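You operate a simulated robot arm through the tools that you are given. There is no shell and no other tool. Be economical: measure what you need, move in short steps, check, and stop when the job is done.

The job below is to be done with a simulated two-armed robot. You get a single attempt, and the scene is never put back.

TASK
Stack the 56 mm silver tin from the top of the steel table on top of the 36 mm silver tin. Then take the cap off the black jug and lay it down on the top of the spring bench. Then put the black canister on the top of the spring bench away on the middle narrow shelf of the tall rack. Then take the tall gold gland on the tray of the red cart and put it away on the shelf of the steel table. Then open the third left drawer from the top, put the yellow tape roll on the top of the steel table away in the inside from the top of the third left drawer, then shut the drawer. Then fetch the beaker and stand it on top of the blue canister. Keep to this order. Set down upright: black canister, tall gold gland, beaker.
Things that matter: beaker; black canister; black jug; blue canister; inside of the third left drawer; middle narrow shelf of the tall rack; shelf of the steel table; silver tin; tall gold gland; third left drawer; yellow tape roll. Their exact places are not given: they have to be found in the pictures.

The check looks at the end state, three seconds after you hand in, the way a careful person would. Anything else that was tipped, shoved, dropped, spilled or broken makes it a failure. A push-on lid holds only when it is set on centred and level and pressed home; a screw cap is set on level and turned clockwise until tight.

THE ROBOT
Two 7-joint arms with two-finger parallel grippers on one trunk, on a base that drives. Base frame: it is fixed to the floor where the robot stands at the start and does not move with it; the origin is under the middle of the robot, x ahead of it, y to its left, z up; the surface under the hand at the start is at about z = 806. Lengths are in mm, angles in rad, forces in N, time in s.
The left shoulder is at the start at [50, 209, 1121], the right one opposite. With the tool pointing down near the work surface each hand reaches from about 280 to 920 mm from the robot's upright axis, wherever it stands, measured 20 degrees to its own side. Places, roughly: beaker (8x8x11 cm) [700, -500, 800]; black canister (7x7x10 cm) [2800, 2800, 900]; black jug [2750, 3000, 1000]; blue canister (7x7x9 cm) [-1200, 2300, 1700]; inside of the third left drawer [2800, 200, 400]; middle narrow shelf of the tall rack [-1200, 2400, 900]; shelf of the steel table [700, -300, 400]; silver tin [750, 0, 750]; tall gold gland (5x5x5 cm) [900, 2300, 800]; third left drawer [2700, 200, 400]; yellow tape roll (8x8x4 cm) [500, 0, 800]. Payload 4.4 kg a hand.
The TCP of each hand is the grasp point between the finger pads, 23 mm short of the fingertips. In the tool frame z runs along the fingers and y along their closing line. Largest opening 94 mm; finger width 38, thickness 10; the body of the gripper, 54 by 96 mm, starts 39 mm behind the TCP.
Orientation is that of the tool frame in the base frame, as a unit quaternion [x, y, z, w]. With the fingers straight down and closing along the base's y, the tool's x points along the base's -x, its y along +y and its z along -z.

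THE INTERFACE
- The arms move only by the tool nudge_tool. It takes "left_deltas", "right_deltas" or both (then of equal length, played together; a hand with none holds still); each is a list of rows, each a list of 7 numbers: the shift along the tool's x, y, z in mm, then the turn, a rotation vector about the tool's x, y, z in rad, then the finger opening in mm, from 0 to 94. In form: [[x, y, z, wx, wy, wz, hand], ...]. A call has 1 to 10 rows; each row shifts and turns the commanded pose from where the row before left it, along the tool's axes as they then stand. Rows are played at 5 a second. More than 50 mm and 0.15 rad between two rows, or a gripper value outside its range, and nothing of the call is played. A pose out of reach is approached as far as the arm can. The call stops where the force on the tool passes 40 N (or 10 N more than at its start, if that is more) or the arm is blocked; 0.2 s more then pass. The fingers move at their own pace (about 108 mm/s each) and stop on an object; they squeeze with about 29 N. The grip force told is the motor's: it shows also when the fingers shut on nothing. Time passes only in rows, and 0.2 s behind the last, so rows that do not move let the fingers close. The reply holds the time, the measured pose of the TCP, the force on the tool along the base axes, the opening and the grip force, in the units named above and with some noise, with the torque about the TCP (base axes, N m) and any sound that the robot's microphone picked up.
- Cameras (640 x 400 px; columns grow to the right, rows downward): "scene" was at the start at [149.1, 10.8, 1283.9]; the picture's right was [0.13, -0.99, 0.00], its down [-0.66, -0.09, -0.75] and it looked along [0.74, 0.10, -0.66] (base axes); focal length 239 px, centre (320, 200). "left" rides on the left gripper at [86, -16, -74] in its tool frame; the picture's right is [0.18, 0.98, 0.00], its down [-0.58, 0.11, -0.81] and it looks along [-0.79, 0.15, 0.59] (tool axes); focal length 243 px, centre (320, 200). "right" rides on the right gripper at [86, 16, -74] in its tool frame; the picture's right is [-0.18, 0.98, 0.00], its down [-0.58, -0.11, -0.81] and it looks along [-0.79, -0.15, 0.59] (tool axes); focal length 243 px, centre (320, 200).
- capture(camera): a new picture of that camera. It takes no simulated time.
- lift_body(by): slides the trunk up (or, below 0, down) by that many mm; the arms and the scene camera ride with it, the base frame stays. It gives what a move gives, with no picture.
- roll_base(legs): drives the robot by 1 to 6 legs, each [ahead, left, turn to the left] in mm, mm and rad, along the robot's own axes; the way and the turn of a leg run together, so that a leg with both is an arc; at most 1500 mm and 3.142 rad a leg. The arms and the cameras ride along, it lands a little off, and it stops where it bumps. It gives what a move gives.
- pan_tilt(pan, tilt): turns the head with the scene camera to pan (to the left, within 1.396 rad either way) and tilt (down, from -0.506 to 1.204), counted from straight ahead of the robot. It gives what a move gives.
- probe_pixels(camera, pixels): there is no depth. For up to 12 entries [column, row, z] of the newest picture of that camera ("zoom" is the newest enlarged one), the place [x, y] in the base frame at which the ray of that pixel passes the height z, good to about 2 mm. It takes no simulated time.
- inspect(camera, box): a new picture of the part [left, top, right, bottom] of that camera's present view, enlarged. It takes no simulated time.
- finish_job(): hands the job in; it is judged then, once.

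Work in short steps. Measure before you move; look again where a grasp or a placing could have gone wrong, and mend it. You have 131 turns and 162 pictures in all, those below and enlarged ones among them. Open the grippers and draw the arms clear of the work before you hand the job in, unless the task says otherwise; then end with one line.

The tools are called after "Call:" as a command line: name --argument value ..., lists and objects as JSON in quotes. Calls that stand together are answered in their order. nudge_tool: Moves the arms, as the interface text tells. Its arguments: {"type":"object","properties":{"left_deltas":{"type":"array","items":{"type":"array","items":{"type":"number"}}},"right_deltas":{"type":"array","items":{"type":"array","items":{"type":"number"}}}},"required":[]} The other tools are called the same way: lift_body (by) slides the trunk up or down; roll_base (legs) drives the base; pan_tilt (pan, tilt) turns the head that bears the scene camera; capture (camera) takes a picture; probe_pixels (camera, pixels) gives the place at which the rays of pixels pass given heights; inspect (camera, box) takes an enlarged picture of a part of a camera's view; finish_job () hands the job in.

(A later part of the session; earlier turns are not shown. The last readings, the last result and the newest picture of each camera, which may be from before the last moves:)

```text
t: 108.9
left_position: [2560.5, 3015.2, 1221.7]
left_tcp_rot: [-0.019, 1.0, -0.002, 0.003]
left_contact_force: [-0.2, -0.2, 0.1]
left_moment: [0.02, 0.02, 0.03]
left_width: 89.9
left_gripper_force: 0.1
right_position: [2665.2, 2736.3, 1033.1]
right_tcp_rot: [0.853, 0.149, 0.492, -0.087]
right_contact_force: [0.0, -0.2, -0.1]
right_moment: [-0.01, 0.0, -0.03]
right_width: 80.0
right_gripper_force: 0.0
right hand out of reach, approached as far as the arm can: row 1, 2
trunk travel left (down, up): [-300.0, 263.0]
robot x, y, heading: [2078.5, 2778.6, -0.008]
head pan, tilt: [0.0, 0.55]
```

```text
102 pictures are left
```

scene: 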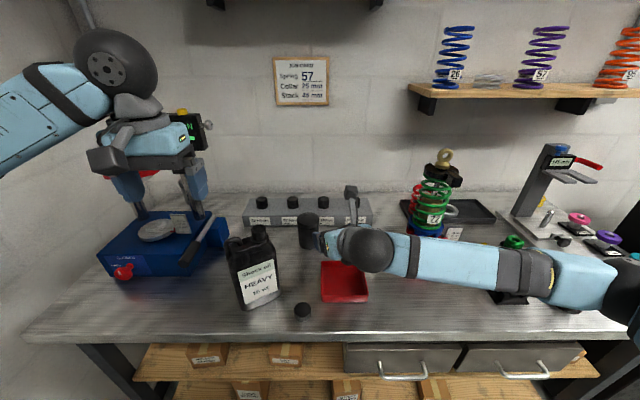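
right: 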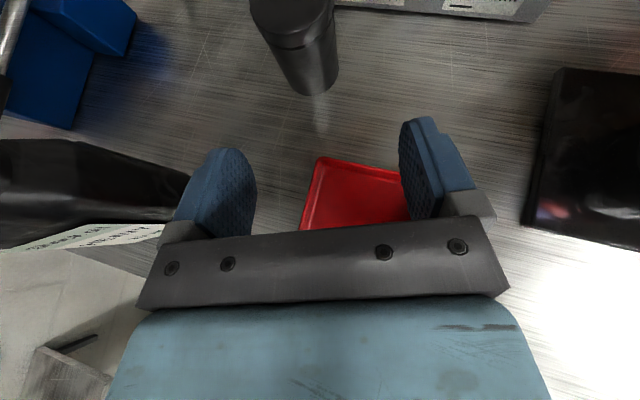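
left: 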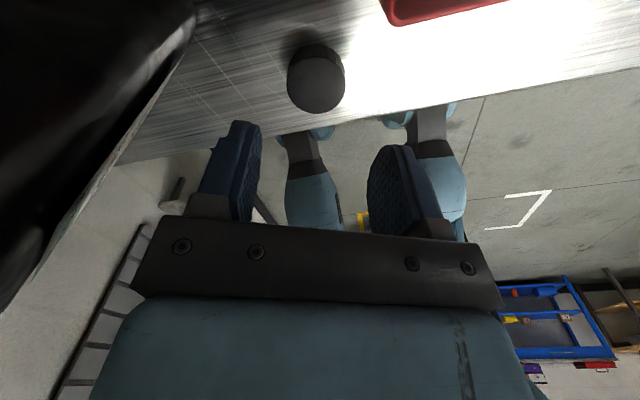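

On course. I correct laterally and advance, leaving 70 mm to go.

Call:
nudge_tool --right_deltas '[[-5, -8.7, 30, 0, 0, 0, 84], [-5.1, -8.7, 30, 0, 0, 0, 84], [0, 0, 30, 0, 0, 0, 84], [0, 0, 30, 0, 0, 0, 84], [0, 0, 0, 0, 0, 0, 84]]'

Call:
capture --camera "right"

Call:
inspect --camera "scene" --box '[240, 180, 420, 310]'

```text
t: 110.1
left_position: [2559.6, 3015.5, 1220.9]
left_tcp_rot: [-0.018, 1.0, -0.002, 0.003]
left_contact_force: [-0.2, 0.1, 0.2]
left_moment: [-0.01, -0.01, -0.02]
left_width: 89.8
left_gripper_force: 0.1
right_position: [2751.8, 2788.0, 962.9]
right_tcp_rot: [0.853, 0.149, 0.493, -0.087]
right_contact_force: [0.5, 0.0, 0.3]
right_moment: [-0.02, -0.01, 0.04]
right_width: 84.1
right_gripper_force: 0.0
trunk travel left (down, up): [-300.0, 263.0]
robot x, y, heading: [2073.6, 2780.1, -0.01]
head pan, tilt: [0.0, 0.55]
```

```text
101 pictures are left
```

right: 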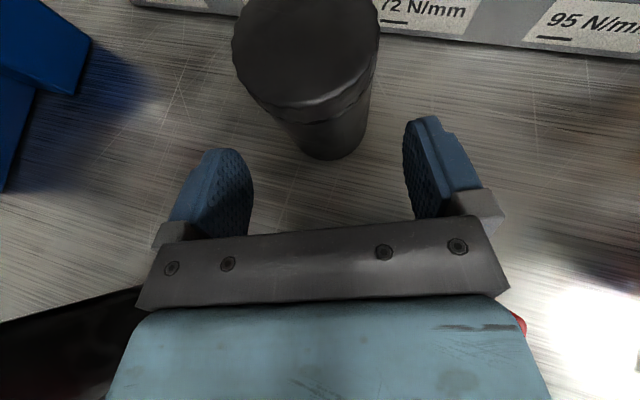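

```text
3.08 times, centred on (330, 245) of scene
```

zoom: 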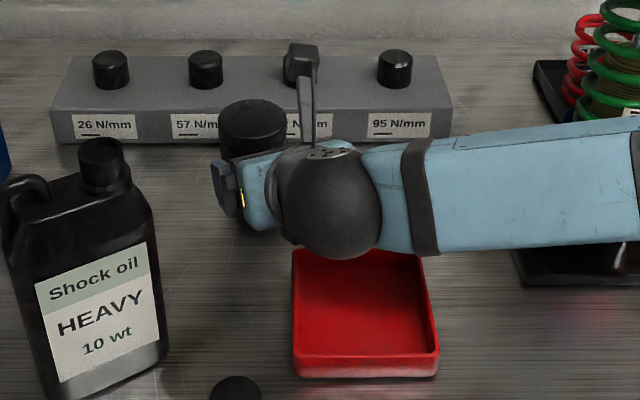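

Canister lies centred between the fingers. I advance 66 mm and close.

Call:
nudge_tool --right_deltas '[[0, 0, 24, 0, 0, 0, 84], [0, 0, 22, 0, 0, 0, 84], [0, 0, 20, 0, 0, 0, 84], [0, 0, 0, 0, 0, 0, 84], [0, 0, 0, 0, 0, 0, 50], [0, 0, 0, 0, 0, 0, 50], [0, 0, 0, 0, 0, 0, 50]]'

Call:
capture --camera "right"

```text
t: 111.7
left_position: [2561.9, 3017.4, 1221.0]
left_tcp_rot: [-0.018, 1.0, -0.001, 0.003]
left_contact_force: [0.9, -0.3, -0.3]
left_moment: [-0.02, 0.03, 0.04]
left_width: 90.0
left_gripper_force: 0.0
right_position: [2807.4, 2808.2, 930.1]
right_tcp_rot: [0.854, 0.148, 0.492, -0.085]
right_contact_force: [-0.2, 0.5, 0.3]
right_moment: [-0.01, 0.02, 0.01]
right_width: 64.2
right_gripper_force: 28.7
trunk travel left (down, up): [-300.0, 263.0]
robot x, y, heading: [2077.9, 2778.0, -0.001]
head pan, tilt: [0.0, 0.55]
```

```text
99 pictures are left
```

right: 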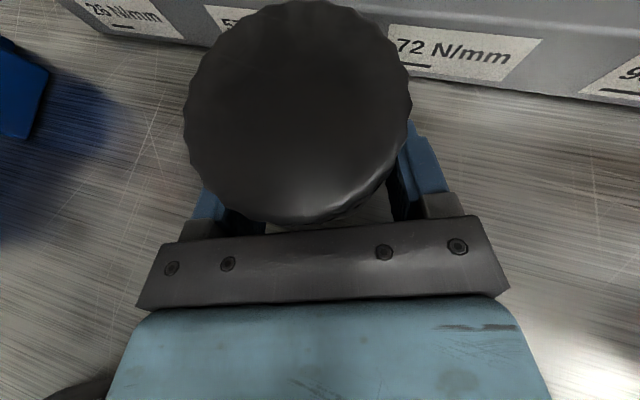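

Gripped (64 mm). I lift 130 mm vertically and draw back from the bench toward the robot.

Call:
nudge_tool --right_deltas '[[8, 0, -5, 0, 0, 0, 50], [35, 0, -20, 0, 0, 0, 50], [35, 0, -20, 0, 0, 0, 50], [35, 0, -20, 0, 0, 0, 50], [-18.8, -13.7, -32.5, 0, 0, 0, 50], [-18.8, -13.7, -32.5, 0, 0, 0, 50], [-18.8, -13.7, -32.5, 0, 0, 0, 50], [0, 0, 0, 0, 0, 0, 50]]'

Call:
capture --camera "scene"

```text
t: 113.5
left_position: [2561.6, 3015.6, 1221.1]
left_tcp_rot: [-0.018, 1.0, -0.001, 0.002]
left_contact_force: [-0.1, 0.6, -0.4]
left_moment: [-0.02, -0.01, 0.01]
left_width: 90.1
left_gripper_force: 0.1
right_position: [2687.7, 2808.2, 1059.4]
right_tcp_rot: [0.854, 0.148, 0.491, -0.085]
right_contact_force: [-0.4, -0.4, -3.6]
right_moment: [-0.02, 0.05, 0.0]
right_width: 64.2
right_gripper_force: 28.6
trunk travel left (down, up): [-300.0, 263.0]
robot x, y, heading: [2073.9, 2779.7, -0.008]
head pan, tilt: [0.0, 0.55]
```

```text
98 pictures are left
```

scene: 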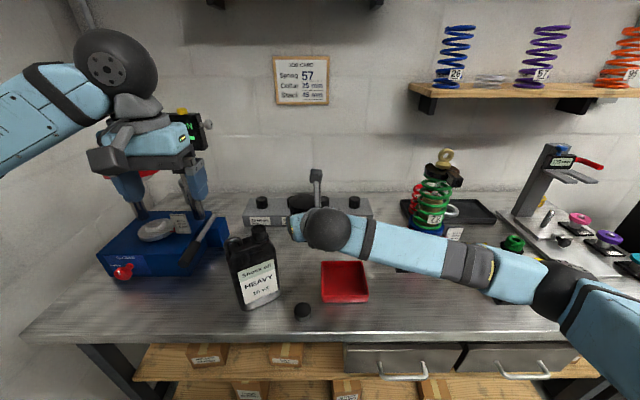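

I shift the hand away from the jug and back off, then drive right to the open floor, turn round and head toward the rack.

Call:
nudge_tool --right_deltas '[[-3.4, 18.8, -6, 0, 0, 0, 50], [-3.4, 18.8, -6, 0, 0, 0, 50], [20, 0, -11.5, 0, 0, 0, 50], [0, 0, 0, 0, 0, 0, 50]]'

Call:
roll_base --legs '[[-560, 0, 0], [0, -1450, 0], [0, -120, 0], [0, 0, 1.57], [0, 0, 1.57]]'

Call:
pan_tilt --pan -0.5 --tilt 0.3

Call:
capture --camera "scene"

```text
t: 114.5
left_position: [2561.2, 3014.4, 1221.3]
left_tcp_rot: [-0.018, 1.0, -0.002, 0.002]
left_contact_force: [0.4, -0.5, -0.4]
left_moment: [0.01, -0.02, -0.01]
left_width: 90.0
left_gripper_force: 0.1
right_position: [2685.0, 2765.9, 1084.8]
right_tcp_rot: [0.853, 0.15, 0.493, -0.087]
right_contact_force: [-0.4, 0.0, -3.6]
right_moment: [-0.03, 0.05, -0.01]
right_width: 64.3
right_gripper_force: 29.3
trunk travel left (down, up): [-300.0, 263.0]
robot x, y, heading: [2077.2, 2778.4, -0.008]
head pan, tilt: [0.0, 0.55]
```

```text
t: 139.2
left_position: [1002.8, 975.5, 1222.4]
left_tcp_rot: [1.0, 0.007, -0.003, -0.002]
left_contact_force: [-0.2, -0.1, 0.0]
left_moment: [0.01, 0.04, -0.03]
left_width: 90.0
left_gripper_force: 0.0
right_position: [883.8, 1226.3, 1084.3]
right_tcp_rot: [-0.139, 0.854, -0.08, -0.494]
right_contact_force: [0.0, -0.5, -3.6]
right_moment: [0.02, -0.09, -0.04]
right_width: 64.1
right_gripper_force: 28.9
trunk travel left (down, up): [-300.0, 263.0]
robot x, y, heading: [1496.2, 1200.8, 3.113]
head pan, tilt: [0.0, 0.55]
```

```text
t: 140.2
left_position: [1002.0, 974.7, 1221.2]
left_tcp_rot: [1.0, 0.007, -0.003, -0.002]
left_contact_force: [-0.5, 0.0, 0.3]
left_moment: [-0.01, 0.0, -0.03]
left_width: 90.0
left_gripper_force: 0.1
right_position: [884.1, 1225.0, 1085.8]
right_tcp_rot: [-0.138, 0.855, -0.08, -0.493]
right_contact_force: [-0.4, 0.0, -4.1]
right_moment: [0.02, -0.05, 0.0]
right_width: 63.6
right_gripper_force: 29.5
trunk travel left (down, up): [-300.0, 263.0]
robot x, y, heading: [1495.0, 1200.9, 3.112]
head pan, tilt: [-0.499, 0.3]
```

```text
97 pictures are left
```

scene: 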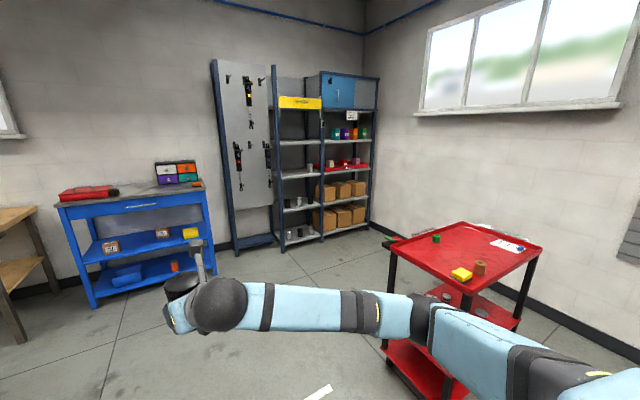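

The rack's narrow bay is at cols 275–320 with shelves near rows 145, 175, 208. I zoom and probe the cart's corners and rack posts for distances.

Call:
inspect --camera "scene" --box '[260, 60, 390, 260]'

Call:
probe_pixels --camera "scene" --pixels '[[385, 246, 800], [467, 288, 800], [541, 246, 800], [465, 222, 800], [283, 252, 0], [322, 241, 0], [370, 230, 0], [450, 398, 0]]'

```text
2.00 times, centred on (325, 160) of scene
```

zoom: 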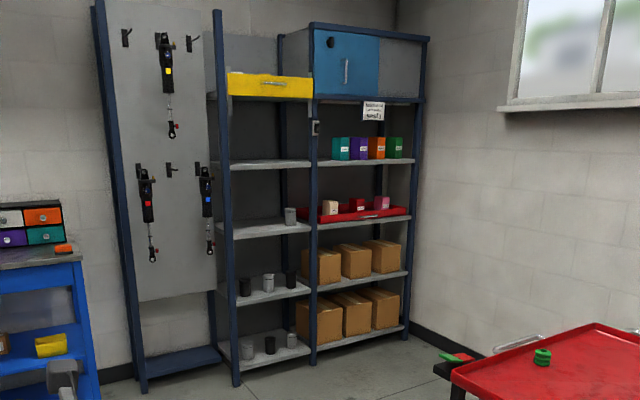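

```text
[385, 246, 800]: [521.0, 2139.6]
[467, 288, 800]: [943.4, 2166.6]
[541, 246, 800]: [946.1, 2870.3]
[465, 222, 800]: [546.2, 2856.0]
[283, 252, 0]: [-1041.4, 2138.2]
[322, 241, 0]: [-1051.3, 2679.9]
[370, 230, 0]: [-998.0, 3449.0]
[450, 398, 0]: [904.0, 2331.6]
```

Rack front is at x≈−1045, narrow bay y 2140–2680; the cart spans x 521–946, y 2140–2870. I drive to about (−100, 2350), facing the rack.

Call:
roll_base --legs '[[0, 0, 0.03], [1500, 0, 0], [120, 0, 0], [0, -1150, 0]]'

Call:
pan_tilt --pan 0.0 --tilt 0.25

Call:
capture --camera "scene"

```text
t: 158.8
left_position: [-613.6, 2118.8, 1221.6]
left_tcp_rot: [1.0, 0.023, -0.003, -0.001]
left_contact_force: [-1.6, -0.4, 0.6]
left_moment: [0.01, 0.0, -0.02]
left_width: 90.1
left_gripper_force: 0.1
right_position: [-739.5, 2368.2, 1085.2]
right_tcp_rot: [-0.153, 0.853, -0.088, -0.492]
right_contact_force: [-0.6, 0.0, -3.4]
right_moment: [0.02, -0.07, 0.0]
right_width: 64.0
right_gripper_force: 28.9
trunk travel left (down, up): [-300.0, 263.0]
robot x, y, heading: [-128.9, 2362.0, -3.14]
head pan, tilt: [-0.499, 0.3]
```

```text
t: 159.8
left_position: [-613.8, 2120.6, 1220.8]
left_tcp_rot: [1.0, 0.023, -0.004, -0.002]
left_contact_force: [-0.1, 0.4, -0.9]
left_moment: [-0.01, 0.01, 0.04]
left_width: 90.1
left_gripper_force: 0.1
right_position: [-738.4, 2367.8, 1085.4]
right_tcp_rot: [-0.152, 0.853, -0.087, -0.492]
right_contact_force: [0.3, -0.9, -4.6]
right_moment: [0.04, -0.02, 0.0]
right_width: 64.4
right_gripper_force: 29.5
trunk travel left (down, up): [-300.0, 263.0]
robot x, y, heading: [-124.8, 2358.9, -3.142]
head pan, tilt: [0.0, 0.25]
```

```text
95 pictures are left
```

scene: 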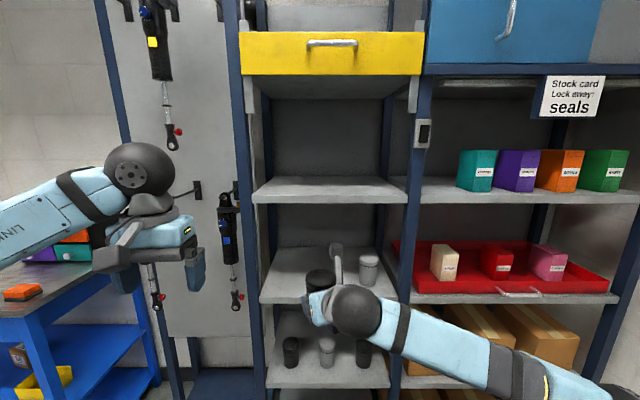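

The middle narrow shelf (with one silver can) has its front edge near row 302. I zoom and probe for height.

Call:
inspect --camera "scene" --box '[240, 170, 432, 330]'

Call:
probe_pixels --camera "scene" --pixels '[[280, 303, 780], [280, 303, 800], [280, 303, 820], [280, 303, 840], [280, 248, 820], [330, 203, 1180], [330, 203, 1200], [285, 388, 400], [370, 284, 820], [370, 284, 840], [260, 303, 820], [405, 300, 820]]'

```text
2.50 times, centred on (336, 250) of scene
```

zoom: 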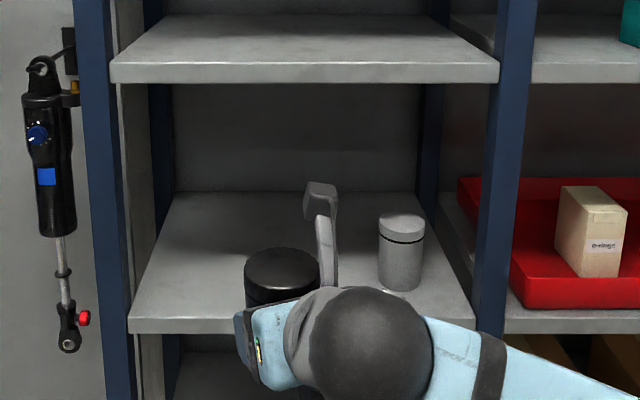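

```text
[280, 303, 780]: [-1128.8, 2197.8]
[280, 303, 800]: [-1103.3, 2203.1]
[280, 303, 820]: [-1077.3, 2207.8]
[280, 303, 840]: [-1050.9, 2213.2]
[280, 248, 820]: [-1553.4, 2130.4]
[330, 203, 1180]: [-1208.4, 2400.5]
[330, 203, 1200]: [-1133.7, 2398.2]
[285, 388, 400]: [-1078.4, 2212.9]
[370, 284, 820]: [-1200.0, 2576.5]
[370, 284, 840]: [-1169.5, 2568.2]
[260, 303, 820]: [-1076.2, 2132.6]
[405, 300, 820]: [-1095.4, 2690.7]
```

Shelf top is about z 860. I lower the trunk 120 mm and drive in 230 mm (45 left), then look with the right camera.

Call:
lift_body --by -110

Call:
roll_base --legs '[[230, 45, 0]]'

Call:
pan_tilt --pan 0.1 --tilt 0.5

Call:
capture --camera "scene"

Call:
capture --camera "right"

```text
t: 161.2
left_position: [-612.6, 2120.1, 1112.3]
left_tcp_rot: [1.0, 0.023, -0.002, -0.002]
left_contact_force: [0.8, -0.6, 0.7]
left_moment: [-0.01, -0.03, 0.0]
left_width: 90.1
left_gripper_force: 0.0
right_position: [-738.8, 2368.5, 974.7]
right_tcp_rot: [-0.153, 0.852, -0.088, -0.492]
right_contact_force: [0.3, 0.4, -4.7]
right_moment: [0.02, -0.06, 0.02]
right_width: 64.0
right_gripper_force: 29.2
trunk travel left (down, up): [-190.0, 373.0]
robot x, y, heading: [-127.0, 2363.5, -3.14]
head pan, tilt: [0.0, 0.25]
```

```text
t: 162.9
left_position: [-845.7, 2075.5, 1111.8]
left_tcp_rot: [1.0, 0.021, -0.003, -0.002]
left_contact_force: [-0.6, 0.1, -1.5]
left_moment: [-0.02, -0.02, -0.01]
left_width: 90.0
left_gripper_force: 0.0
right_position: [-971.9, 2323.0, 975.0]
right_tcp_rot: [-0.152, 0.853, -0.087, -0.492]
right_contact_force: [0.1, -0.4, -4.5]
right_moment: [0.01, -0.08, -0.01]
right_width: 64.1
right_gripper_force: 28.5
trunk travel left (down, up): [-190.0, 373.0]
robot x, y, heading: [-363.3, 2311.9, -3.14]
head pan, tilt: [0.0, 0.25]
```

```text
t: 163.7
left_position: [-846.5, 2075.5, 1110.9]
left_tcp_rot: [1.0, 0.022, -0.002, -0.001]
left_contact_force: [0.2, -0.9, 0.1]
left_moment: [-0.04, 0.01, -0.01]
left_width: 90.1
left_gripper_force: 0.0
right_position: [-970.5, 2325.0, 975.1]
right_tcp_rot: [-0.152, 0.853, -0.088, -0.492]
right_contact_force: [0.8, -0.3, -4.7]
right_moment: [0.0, -0.06, -0.02]
right_width: 64.3
right_gripper_force: 29.4
trunk travel left (down, up): [-190.0, 373.0]
robot x, y, heading: [-360.9, 2316.8, -3.138]
head pan, tilt: [0.099, 0.499]
```

```text
93 pictures are left
```

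scene: 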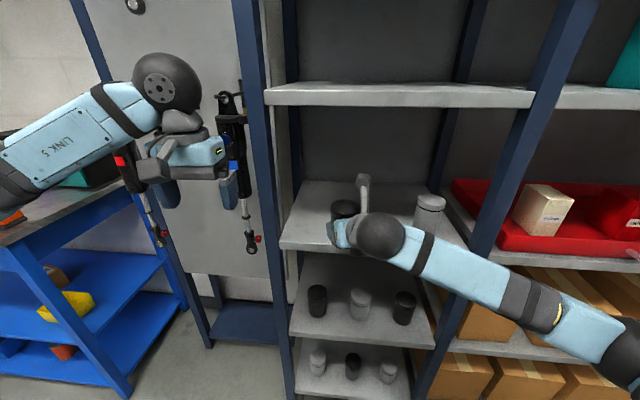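

```text
92 pictures are left
```

right: 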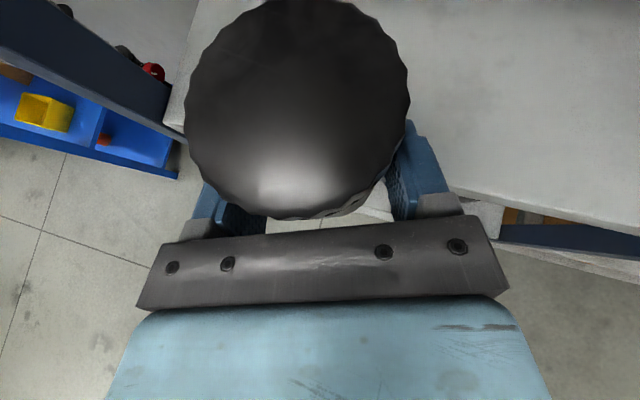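

I triangulate the shelf's front edge from this lower viewpoint: zoom at its left corner.

Call:
inspect --camera "scene" --box '[256, 160, 352, 270]'

Call:
probe_pixels --camera "scene" --pixels '[[282, 243, 820], [282, 243, 840], [282, 243, 860], [282, 243, 880], [300, 245, 840], [300, 245, 860]]'

```text
3.64 times, centred on (304, 215) of scene
```

zoom: 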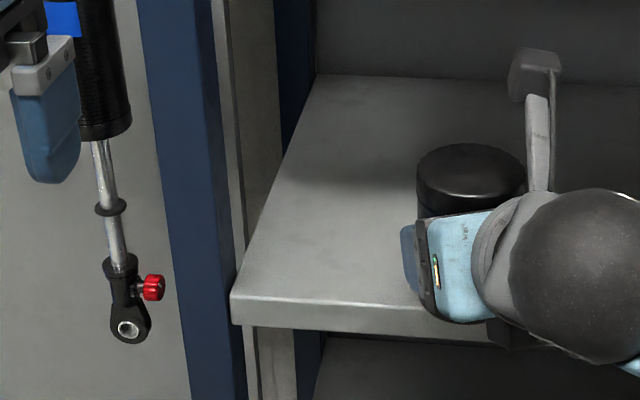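

```text
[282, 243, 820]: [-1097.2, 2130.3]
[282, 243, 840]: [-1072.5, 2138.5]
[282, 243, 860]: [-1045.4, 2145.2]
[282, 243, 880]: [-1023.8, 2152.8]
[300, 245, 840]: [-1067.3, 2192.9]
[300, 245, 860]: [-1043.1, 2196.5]
```

The edge is about x −1055. I extend the canister into the bay to x≈−1150, then check.

Call:
nudge_tool --right_deltas '[[17.1, 11.4, 29.6, 0, 0, 0, 50], [17.1, 11.4, 29.6, 0, 0, 0, 50], [17.1, 11.4, 29.6, 0, 0, 0, 50], [17.1, 11.4, 29.6, 0, 0, 0, 50], [17.1, 11.4, 29.6, 0, 0, 0, 50], [-34.6, 0, 20, 0, 0, 0, 50], [0, 0, 0, 0, 0, 0, 50]]'

Call:
inspect --camera "scene" --box '[250, 70, 470, 270]'

Call:
capture --camera "right"

```text
t: 165.3
left_position: [-844.4, 2076.4, 1113.2]
left_tcp_rot: [1.0, 0.021, -0.004, -0.002]
left_contact_force: [0.1, -0.2, -0.8]
left_moment: [-0.01, 0.01, -0.02]
left_width: 89.9
left_gripper_force: 0.1
right_position: [-1148.8, 2316.9, 939.5]
right_tcp_rot: [-0.153, 0.851, -0.089, -0.494]
right_contact_force: [3.4, 5.2, 26.8]
right_moment: [0.16, 0.36, -0.27]
right_width: 63.0
right_gripper_force: 24.6
trunk travel left (down, up): [-190.0, 373.0]
robot x, y, heading: [-360.9, 2313.6, -3.146]
head pan, tilt: [0.099, 0.499]
```

```text
2.00 times, centred on (360, 170) of scene
```

zoom: 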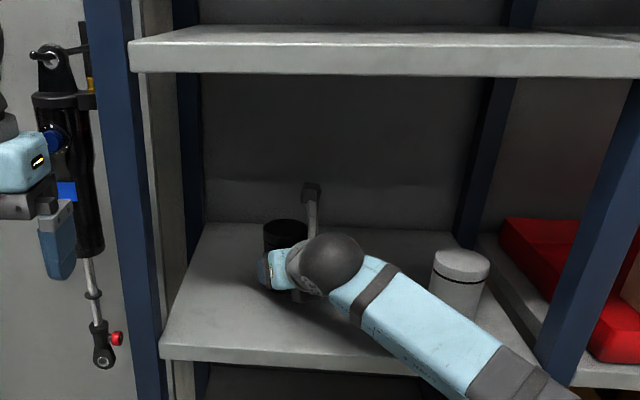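

```text
89 pictures are left
```

right: 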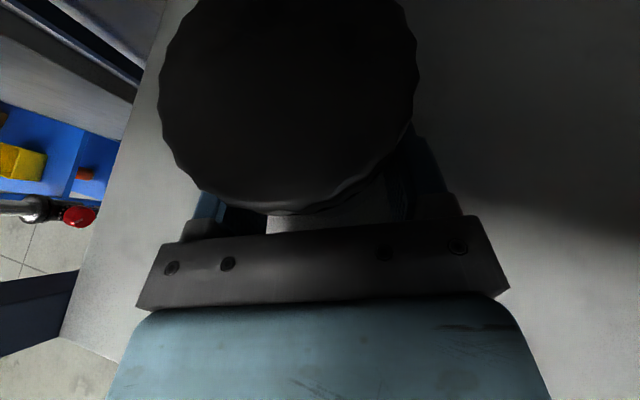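

Already in contact (27 N) at TCP z 939.5, so the shelf is at z≈890. I ease up 3 mm to relieve the force.

Call:
nudge_tool --right_deltas '[[1.3, 0, -0.75, 0, 0, 0, 50], [1.3, 0, -0.75, 0, 0, 0, 50], [0, 0, 0, 0, 0, 0, 50]]'

Call:
inspect --camera "scene" --box '[300, 150, 420, 230]'

```text
t: 166.1
left_position: [-843.7, 2075.7, 1113.1]
left_tcp_rot: [1.0, 0.022, -0.003, -0.002]
left_contact_force: [0.4, 0.3, 0.1]
left_moment: [0.0, 0.03, -0.01]
left_width: 90.0
left_gripper_force: 0.2
right_position: [-1151.0, 2317.7, 939.5]
right_tcp_rot: [-0.153, 0.852, -0.089, -0.493]
right_contact_force: [-0.1, -2.1, 14.4]
right_moment: [-0.29, 0.72, 0.07]
right_width: 63.4
right_gripper_force: 29.0
trunk travel left (down, up): [-190.0, 373.0]
robot x, y, heading: [-361.9, 2313.3, -3.142]
head pan, tilt: [0.099, 0.499]
```

```text
5.00 times, centred on (360, 190) of scene
```

zoom: 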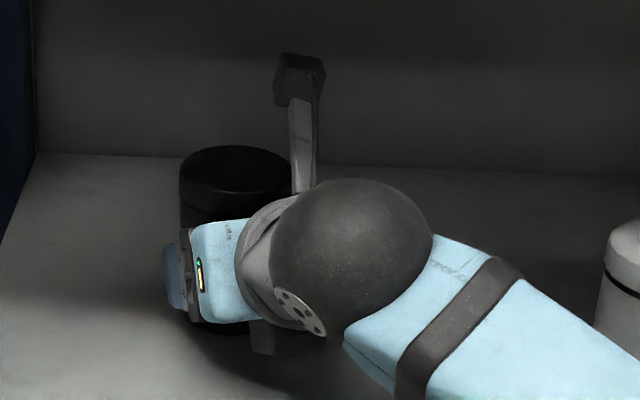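

Canister looks upright. I ease another 1.5 mm and open the fingers slowly.

Call:
nudge_tool --right_deltas '[[1.3, 0, -0.75, 0, 0, 0, 50], [0, 0, 0, 0, 0, 0, 66], [0, 0, 0, 0, 0, 0, 75], [0, 0, 0, 0, 0, 0, 90], [0, 0, 0, 0, 0, 0, 92]]'

Call:
capture --camera "right"

```text
t: 167.3
left_position: [-846.4, 2076.3, 1111.9]
left_tcp_rot: [1.0, 0.022, -0.003, -0.001]
left_contact_force: [-0.5, 0.1, 0.4]
left_moment: [0.01, -0.03, 0.05]
left_width: 90.1
left_gripper_force: 0.1
right_position: [-1151.5, 2317.8, 940.3]
right_tcp_rot: [-0.151, 0.853, -0.087, -0.492]
right_contact_force: [0.6, 0.3, -0.1]
right_moment: [0.03, 0.01, 0.0]
right_width: 92.0
right_gripper_force: 0.0
trunk travel left (down, up): [-190.0, 373.0]
robot x, y, heading: [-362.3, 2317.1, -3.143]
head pan, tilt: [0.099, 0.499]
```

```text
87 pictures are left
```

right: 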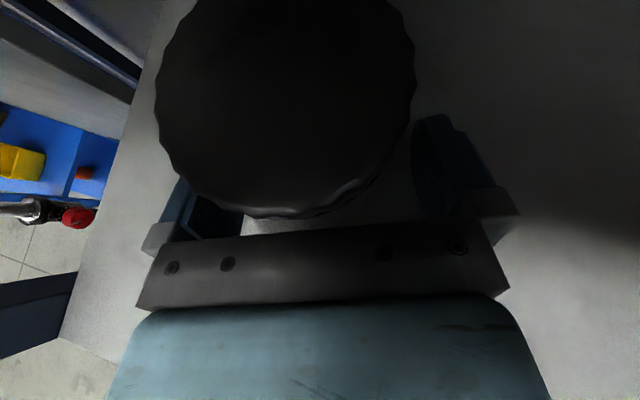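

Released. I withdraw straight back along the fingers and check the canister.

Call:
nudge_tool --right_deltas '[[0, 0, -20, 0, 0, 0, 94], [0, 0, -35, 0, 0, 0, 94], [0, 0, -45, 0, 0, 0, 94], [0, 0, -45, 0, 0, 0, 94], [0, 0, -45, 0, 0, 0, 94], [0, 0, 0, 0, 0, 0, 94]]'

Call:
inspect --camera "scene" --box '[270, 130, 450, 270]'

```text
t: 168.7
left_position: [-846.5, 2075.1, 1112.0]
left_tcp_rot: [1.0, 0.022, -0.002, -0.002]
left_contact_force: [0.3, -0.4, -0.9]
left_moment: [-0.04, 0.0, 0.02]
left_width: 90.0
left_gripper_force: 0.0
right_position: [-996.7, 2375.0, 1034.3]
right_tcp_rot: [-0.152, 0.853, -0.088, -0.491]
right_contact_force: [-0.1, 0.7, -0.5]
right_moment: [0.0, -0.02, -0.01]
right_width: 94.2
right_gripper_force: 0.1
trunk travel left (down, up): [-190.0, 373.0]
robot x, y, heading: [-361.4, 2313.6, -3.141]
head pan, tilt: [0.099, 0.499]
```

```text
2.86 times, centred on (360, 200) of scene
```

zoom: 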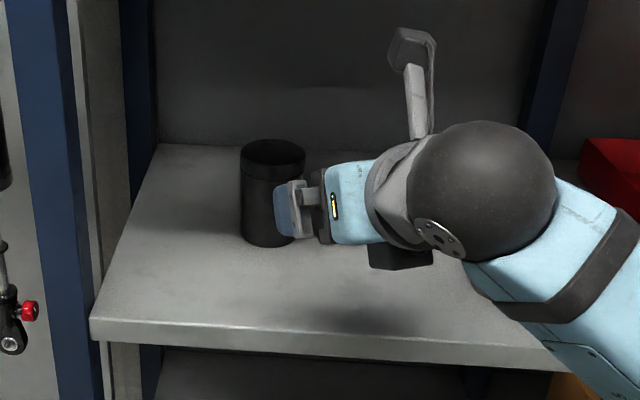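

Canister stands upright on the middle narrow shelf. Next the gland on the red cart: I back off and drive to the cart's −y side, facing +y.

Call:
roll_base --legs '[[-250, 0, 0], [0, 800, 0], [0, 0, -1.571], [0, -900, 0]]'

Call:
pan_tilt --pan 0.0 --tilt 0.55

Call:
capture --camera "scene"

```text
t: 189.4
left_position: [565.2, 1965.7, 1110.9]
left_tcp_rot: [0.708, -0.706, 0.0, -0.003]
left_contact_force: [0.6, 0.7, -0.3]
left_moment: [0.01, 0.0, -0.01]
left_width: 90.1
left_gripper_force: 0.0
right_position: [870.2, 2104.7, 1036.2]
right_tcp_rot: [0.509, 0.7, 0.294, -0.405]
right_contact_force: [0.0, -0.3, -0.4]
right_moment: [-0.01, 0.0, -0.01]
right_width: 94.0
right_gripper_force: 0.0
trunk travel left (down, up): [-190.0, 373.0]
robot x, y, heading: [785.8, 1472.6, 1.525]
head pan, tilt: [0.099, 0.499]
```

```text
t: 190.1
left_position: [565.7, 1964.6, 1110.3]
left_tcp_rot: [0.708, -0.706, 0.0, -0.003]
left_contact_force: [-0.1, 0.3, -0.6]
left_moment: [-0.01, 0.02, -0.01]
left_width: 90.0
left_gripper_force: 0.0
right_position: [870.7, 2105.2, 1036.6]
right_tcp_rot: [0.509, 0.7, 0.294, -0.405]
right_contact_force: [0.9, 0.6, -0.5]
right_moment: [0.02, 0.01, -0.01]
right_width: 94.2
right_gripper_force: 0.0
trunk travel left (down, up): [-190.0, 373.0]
robot x, y, heading: [785.6, 1475.6, 1.531]
head pan, tilt: [0.0, 0.55]
```

```text
85 pictures are left
```

scene: 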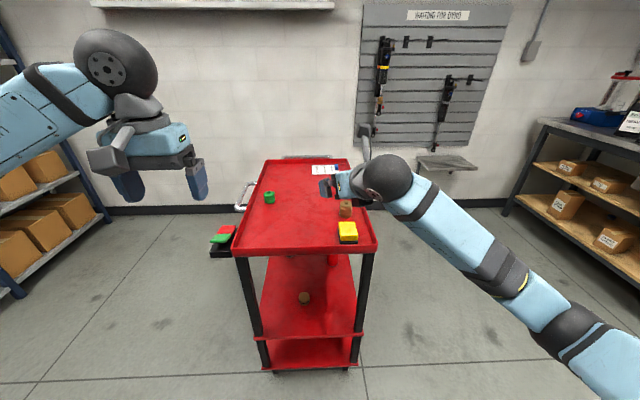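

I zoom on the tray to tell which is the tall gold gland.

Call:
inspect --camera "scene" --box '[236, 150, 396, 260]'

Call:
capture --camera "right"

```text
3.64 times, centred on (316, 205) of scene
```

zoom: 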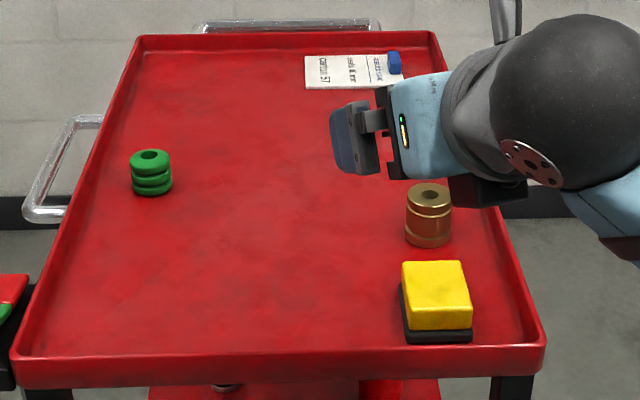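

```text
83 pictures are left
```

right: 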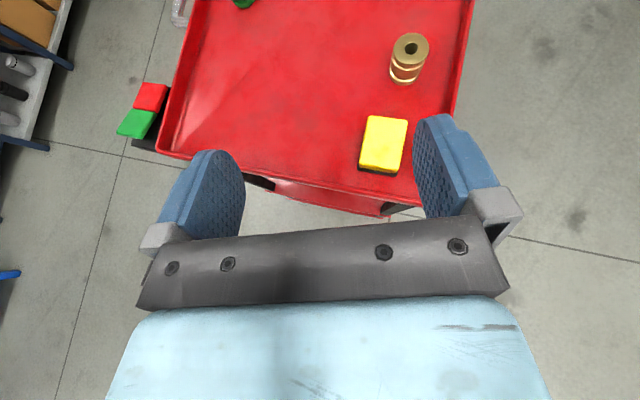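

The gland is the gold grooved cylinder at scene (346,209), behind the yellow sponge. I triangulate with both cameras.

Call:
probe_pixels --camera "scene" --pixels '[[345.9, 203, 830], [345.9, 203, 850], [345.9, 203, 870], [345.7, 217.9, 780], [345.7, 217.9, 800], [345.7, 217.9, 820], [347, 226, 840], [347, 245, 800]]'

Call:
probe_pixels --camera "right" --pixels '[[410, 47, 830], [410, 47, 850], [410, 47, 870]]'

Call:
inspect --camera "right" --box '[340, 10, 468, 190]'

```text
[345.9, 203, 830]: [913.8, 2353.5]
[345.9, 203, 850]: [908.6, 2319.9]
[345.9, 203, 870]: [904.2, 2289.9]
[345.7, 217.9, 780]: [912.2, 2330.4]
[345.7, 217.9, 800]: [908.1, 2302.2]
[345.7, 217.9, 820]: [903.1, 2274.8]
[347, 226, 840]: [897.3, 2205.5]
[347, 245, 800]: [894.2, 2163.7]
```

```text
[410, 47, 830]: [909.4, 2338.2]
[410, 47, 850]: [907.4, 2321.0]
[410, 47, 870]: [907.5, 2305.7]
```

```text
2.22 times, centred on (404, 100) of right
```

zoom: 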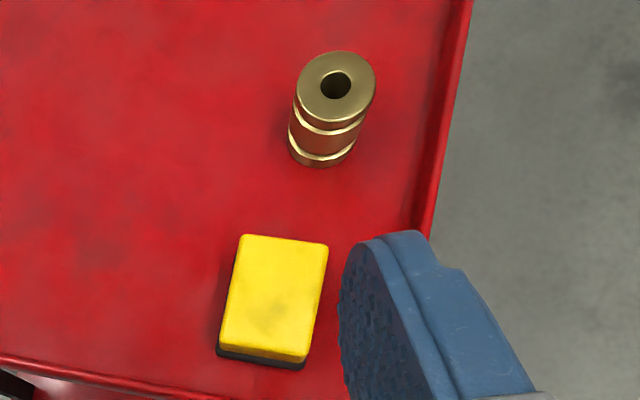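

Gland top centre (908,2320,851), tray at z≈801, diameter ~40. I probe the tray rim to the right for finger room.

Call:
probe_pixels --camera "right" --pixels '[[453, 60, 801], [462, 60, 830], [468, 60, 840], [411, 81, 801], [380, 80, 851], [430, 50, 851], [393, 50, 851]]'

```text
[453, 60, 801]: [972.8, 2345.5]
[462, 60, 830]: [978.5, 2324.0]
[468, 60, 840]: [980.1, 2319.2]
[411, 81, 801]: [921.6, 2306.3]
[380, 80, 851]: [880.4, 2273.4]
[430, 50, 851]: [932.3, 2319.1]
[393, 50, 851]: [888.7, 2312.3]
```

Rim is at x≈973: enough room. I tilt to 45° and move to a pre-grasp 100 mm back.

Call:
nudge_tool --right_deltas '[[0, 0, 0, 0, -0.131, 0, 70], [0, 0, 0, 0, -0.131, 0, 70], [-1.2, 20.6, 35.4, 0, 0, 0, 70], [-1.2, 20.6, 35.4, 0, 0, 0, 70], [-1.2, 20.6, 35.4, 0, 0, 0, 70], [-1.2, 20.6, 35.4, 0, 0, 0, 70], [-1.2, 20.6, 35.4, 0, 0, 0, 70], [0, 0, 0, 0, 0, 0, 70]]'

Call:
capture --camera "right"

```text
t: 191.9
left_position: [565.8, 1965.4, 1111.3]
left_tcp_rot: [0.708, -0.706, 0.0, -0.003]
left_contact_force: [1.6, 0.0, -0.1]
left_moment: [0.01, 0.02, -0.02]
left_width: 90.2
left_gripper_force: 0.0
right_position: [929.3, 2252.0, 906.0]
right_tcp_rot: [0.544, 0.747, 0.226, -0.31]
right_contact_force: [-0.1, 0.0, 0.3]
right_moment: [-0.03, -0.02, 0.0]
right_width: 70.0
right_gripper_force: 0.0
trunk travel left (down, up): [-190.0, 373.0]
robot x, y, heading: [786.9, 1471.4, 1.535]
head pan, tilt: [0.0, 0.55]
```

```text
81 pictures are left
```

right: 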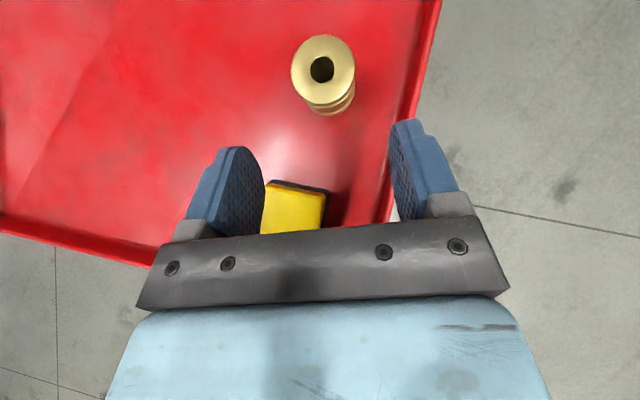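

Gland is centred (col 325). I advance 98 mm along the fingers and close.

Call:
nudge_tool --right_deltas '[[0, 0, 35, 0, 0, 0, 70], [0, 0, 35, 0, 0, 0, 70], [0, 0, 20, 0, 0, 0, 70], [0, 0, 8, 0, 0, 0, 70], [0, 0, 0, 0, 0, 0, 30], [0, 0, 0, 0, 0, 0, 30], [0, 0, 0, 0, 0, 0, 30]]'

Call:
capture --camera "right"

```text
t: 193.5
left_position: [565.6, 1966.6, 1111.5]
left_tcp_rot: [0.708, -0.706, 0.0, -0.003]
left_contact_force: [-0.6, -0.1, 0.6]
left_moment: [0.02, -0.02, 0.0]
left_width: 90.0
left_gripper_force: 0.1
right_position: [911.0, 2318.7, 837.0]
right_tcp_rot: [0.544, 0.747, 0.225, -0.309]
right_contact_force: [1.6, 0.3, 0.6]
right_moment: [0.06, 0.01, -0.01]
right_width: 42.8
right_gripper_force: 28.4
trunk travel left (down, up): [-190.0, 373.0]
robot x, y, heading: [786.3, 1472.6, 1.533]
head pan, tilt: [0.0, 0.55]
```

```text
80 pictures are left
```

right: 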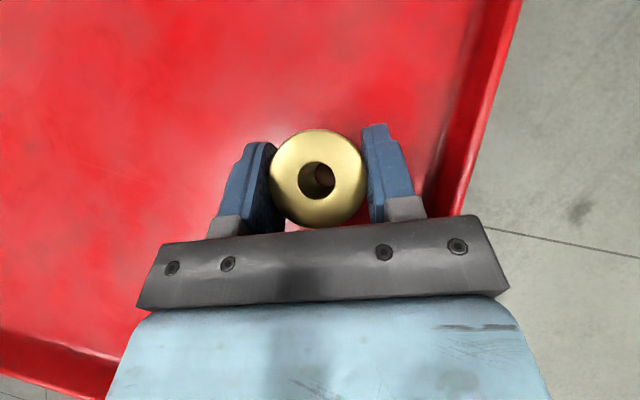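

Gripped (42.8 mm). I lift 150 mm, then drive round to the front of the steel table and back off from it.

Call:
nudge_tool --right_deltas '[[10, 0, -10, 0, 0, 0, 30], [32, 0, -32, 0, 0, 0, 30], [32, 0, -32, 0, 0, 0, 30], [32, 0, -32, 0, 0, 0, 30], [0, 0, 0, 0, 0, 0, 30]]'

Call:
roll_base --legs '[[-280, 0, 0], [0, 0, -1.535], [-900, 0, 0], [0, -1490, 0], [-400, 0, 0]]'

Call:
capture --camera "scene"

```text
t: 194.7
left_position: [566.2, 1966.4, 1111.4]
left_tcp_rot: [0.708, -0.706, 0.0, -0.003]
left_contact_force: [-0.2, 0.7, -0.7]
left_moment: [-0.04, 0.02, 0.0]
left_width: 90.1
left_gripper_force: 0.0
right_position: [911.1, 2319.2, 984.2]
right_tcp_rot: [0.544, 0.747, 0.224, -0.31]
right_contact_force: [-0.2, 0.0, -1.3]
right_moment: [0.02, -0.03, -0.03]
right_width: 42.6
right_gripper_force: 29.2
trunk travel left (down, up): [-190.0, 373.0]
robot x, y, heading: [786.4, 1471.6, 1.53]
head pan, tilt: [0.0, 0.55]
```

```text
t: 219.3
left_position: [53.3, -82.7, 1111.5]
left_tcp_rot: [-0.01, 1.0, -0.003, 0.004]
left_contact_force: [0.5, 0.1, -0.9]
left_moment: [0.01, 0.01, 0.01]
left_width: 89.9
left_gripper_force: 0.0
right_position: [413.4, -422.3, 985.7]
right_tcp_rot: [0.912, 0.151, 0.376, -0.063]
right_contact_force: [0.5, 0.7, -1.5]
right_moment: [0.0, 0.02, 0.01]
right_width: 42.2
right_gripper_force: 29.0
trunk travel left (down, up): [-190.0, 373.0]
robot x, y, heading: [-436.7, -309.6, -0.023]
head pan, tilt: [0.0, 0.55]
stopped in leg 5: the robot was blocked; the commanded pose is now the measured one
```

```text
79 pictures are left
```

scene: 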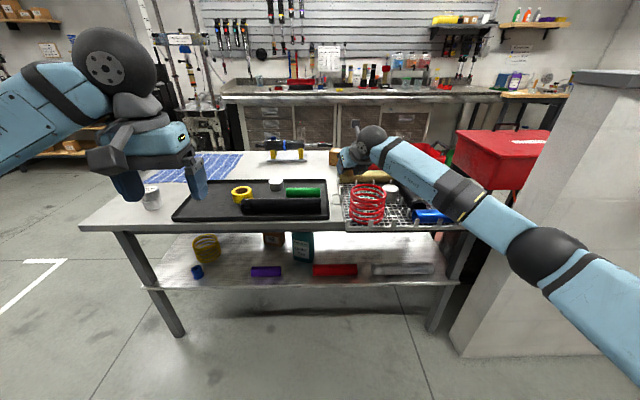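

The base stopped 65 mm early, at x=−437. The shelf holds cylinders near its front; I zoom and probe for a free place and its height.

Call:
inspect --camera "scene" --box '[140, 220, 460, 340]'

Call:
probe_pixels --camera "scene" --pixels '[[184, 335, 0], [435, 331, 0], [150, 291, 350], [150, 291, 400], [150, 291, 300], [80, 229, 806], [470, 229, 780], [282, 275, 350], [313, 275, 350], [203, 275, 350], [250, 275, 350]]'

```text
2.00 times, centred on (300, 280) of scene
```

zoom: 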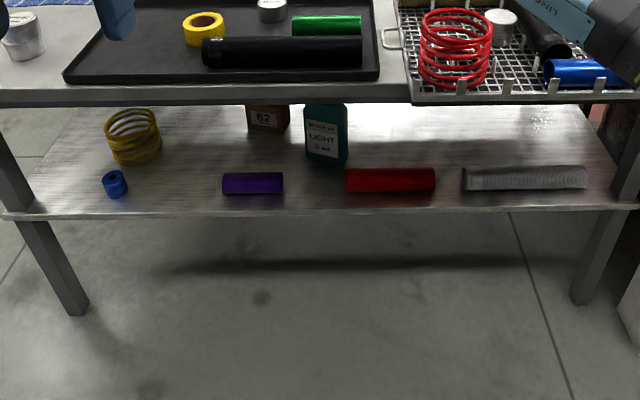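

```text
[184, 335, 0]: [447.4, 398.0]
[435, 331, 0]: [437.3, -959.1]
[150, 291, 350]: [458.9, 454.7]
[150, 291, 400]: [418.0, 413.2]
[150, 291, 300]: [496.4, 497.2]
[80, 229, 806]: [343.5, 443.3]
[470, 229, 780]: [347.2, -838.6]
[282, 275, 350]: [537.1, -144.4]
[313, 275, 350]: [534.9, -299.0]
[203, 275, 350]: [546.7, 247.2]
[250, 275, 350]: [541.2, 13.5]
```

The gap between purple and red rolls spans about y −144…−299 at x≈500; shelf ≈ z 390. I draw the hand back from the table edge, then lower the trunk.

Call:
nudge_tool --right_deltas '[[-24.1, -29.2, -24.1, 0, 0, 0, 30], [-24.1, -29.2, -24.1, 0, 0, 0, 30], [-24.1, -29.2, -24.1, 0, 0, 0, 30], [-24.1, -29.2, -24.1, 0, 0, 0, 30], [-24.1, -29.2, -24.1, 0, 0, 0, 30], [-24.1, -29.2, -24.1, 0, 0, 0, 30], [0, 0, 0, 0, 0, 0, 30]]'

Call:
lift_body --by -185

Call:
capture --camera "scene"

```text
t: 220.9
left_position: [52.2, -82.4, 1112.1]
left_tcp_rot: [-0.011, 1.0, -0.003, 0.004]
left_contact_force: [-0.3, 1.0, 0.1]
left_moment: [0.0, 0.0, 0.0]
left_width: 89.9
left_gripper_force: 0.0
right_position: [158.8, -322.9, 985.2]
right_tcp_rot: [0.911, 0.152, 0.379, -0.064]
right_contact_force: [0.3, 0.1, -1.6]
right_moment: [0.01, -0.01, -0.03]
right_width: 42.5
right_gripper_force: 29.5
trunk travel left (down, up): [-190.0, 373.0]
robot x, y, heading: [-439.0, -310.3, -0.02]
head pan, tilt: [0.0, 0.55]
```

```text
t: 223.0
left_position: [50.6, -82.5, 927.9]
left_tcp_rot: [-0.011, 1.0, -0.003, 0.005]
left_contact_force: [0.0, 0.1, 0.0]
left_moment: [-0.01, 0.02, 0.0]
left_width: 89.8
left_gripper_force: 0.0
right_position: [157.8, -324.2, 802.0]
right_tcp_rot: [0.911, 0.152, 0.378, -0.063]
right_contact_force: [0.3, 0.0, -0.4]
right_moment: [0.02, 0.0, 0.03]
right_width: 42.2
right_gripper_force: 28.8
trunk travel left (down, up): [-5.0, 558.0]
robot x, y, heading: [-438.3, -311.0, -0.02]
head pan, tilt: [0.0, 0.55]
```

```text
77 pictures are left
```

scene: 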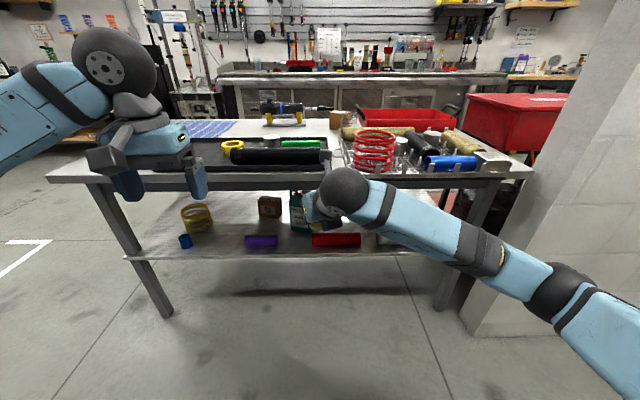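

I triangulate the shelf's height using its front edge in this lower view.

Call:
inspect --camera "scene" --box '[120, 190, 400, 290]'

Call:
probe_pixels --camera "scene" --pixels '[[264, 256, 350], [264, 256, 370], [264, 256, 390], [264, 256, 410], [276, 247, 390], [312, 247, 390], [170, 316, 0]]'

```text
2.29 times, centred on (260, 240) of scene
```

zoom: 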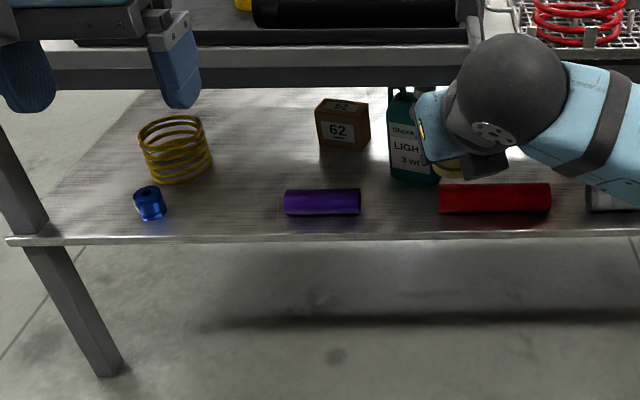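

```text
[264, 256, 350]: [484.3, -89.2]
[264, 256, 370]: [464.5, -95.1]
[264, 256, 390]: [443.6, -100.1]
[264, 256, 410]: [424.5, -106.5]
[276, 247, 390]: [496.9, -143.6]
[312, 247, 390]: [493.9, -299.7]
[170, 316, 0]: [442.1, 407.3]
```

Shelf edge ≈ x 443 at z 390; the gap centre is y≈−222. I lower the hand 320 mm in front of the table.

Call:
nudge_tool --right_deltas '[[-33, 0, 33, 0, 0, 0, 30], [-33, 0, 33, 0, 0, 0, 30], [-33, 0, 33, 0, 0, 0, 30], [-33, 0, 33, 0, 0, 0, 30], [-33, 0, 33, 0, 0, 0, 30], [-33, 0, 33, 0, 0, 0, 30], [-28, 0, 28, 0, 0, 0, 30], [7.6, -31.6, 7.6, 0, 0, 0, 30], [7.6, -31.6, 7.6, 0, 0, 0, 30], [7.6, -31.6, 7.6, 0, 0, 0, 30]]'

Call:
capture --camera "scene"

Call:
capture --camera "right"

```text
t: 225.2
left_position: [51.8, -83.9, 927.4]
left_tcp_rot: [-0.011, 1.0, -0.003, 0.005]
left_contact_force: [-0.3, -0.1, 0.5]
left_moment: [-0.01, -0.01, 0.0]
left_width: 90.1
left_gripper_force: 0.0
right_position: [159.3, -222.0, 480.9]
right_tcp_rot: [0.911, 0.152, 0.379, -0.064]
right_contact_force: [0.0, 0.4, -1.2]
right_moment: [0.0, 0.02, 0.01]
right_width: 42.4
right_gripper_force: 28.6
trunk travel left (down, up): [-5.0, 558.0]
robot x, y, heading: [-439.4, -314.7, -0.022]
head pan, tilt: [0.0, 0.55]
```

```text
75 pictures are left
```

scene: 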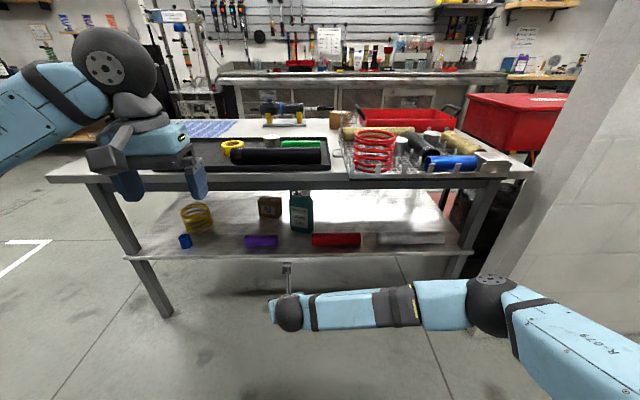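

```text
74 pictures are left
```

right: 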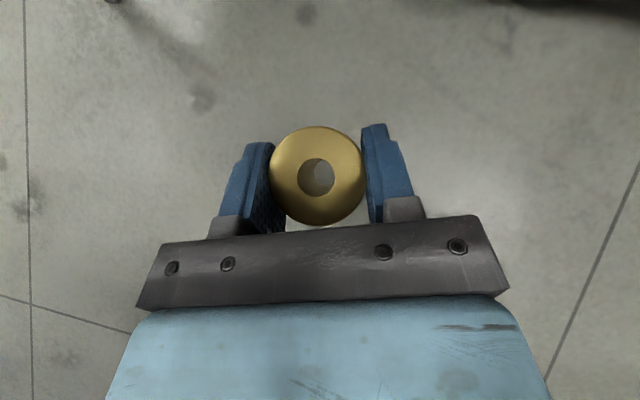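

Clear. I drive ahead 230 mm so the gland is at the shelf's edge.

Call:
roll_base --legs '[[230, 0, 0.02]]'

Call:
capture --camera "right"

Call:
capture --camera "scene"

```text
t: 226.9
left_position: [277.2, -73.9, 927.0]
left_tcp_rot: [-0.023, 1.0, -0.003, 0.004]
left_contact_force: [0.4, -0.3, -0.4]
left_moment: [0.01, 0.01, -0.02]
left_width: 89.9
left_gripper_force: 0.1
right_position: [388.3, -209.2, 482.2]
right_tcp_rot: [0.909, 0.164, 0.377, -0.068]
right_contact_force: [0.0, -0.1, -1.6]
right_moment: [0.04, 0.0, 0.0]
right_width: 42.3
right_gripper_force: 28.7
trunk travel left (down, up): [-5.0, 558.0]
robot x, y, heading: [-208.5, -315.0, 0.008]
head pan, tilt: [0.0, 0.55]
```

```text
73 pictures are left
```

right: 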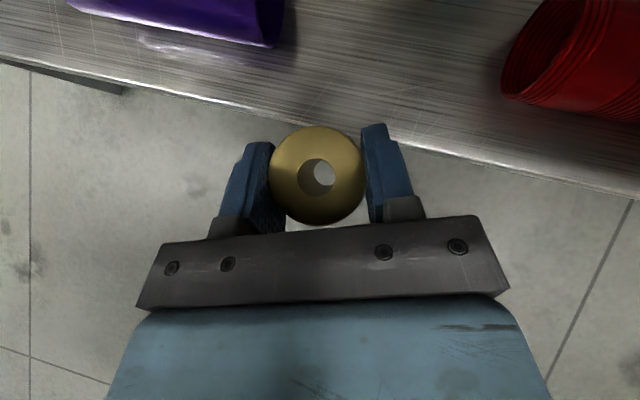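

```text
72 pictures are left
```

scene: 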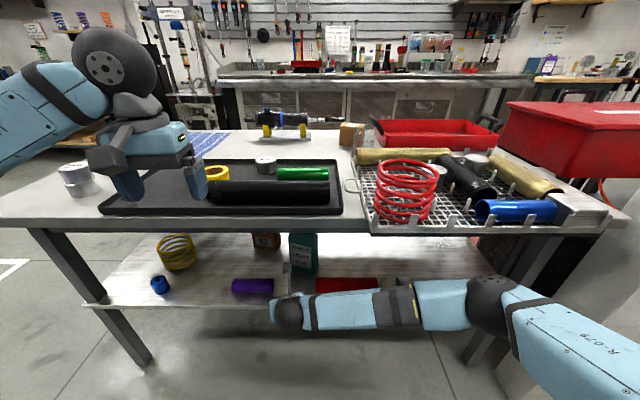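

I probe shelf edge and roll ends from the right camera.

Call:
probe_pixels --camera "right" --pixels '[[200, 103, 390], [200, 103, 370], [450, 153, 390], [450, 153, 370], [276, 46, 390], [505, 90, 390], [520, 100, 390], [255, 5, 410]]'

```text
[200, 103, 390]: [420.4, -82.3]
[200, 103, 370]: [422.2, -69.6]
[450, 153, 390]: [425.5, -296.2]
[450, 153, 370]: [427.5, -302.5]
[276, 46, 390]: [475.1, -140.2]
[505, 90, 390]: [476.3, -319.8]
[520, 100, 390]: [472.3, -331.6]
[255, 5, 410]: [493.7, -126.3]
```

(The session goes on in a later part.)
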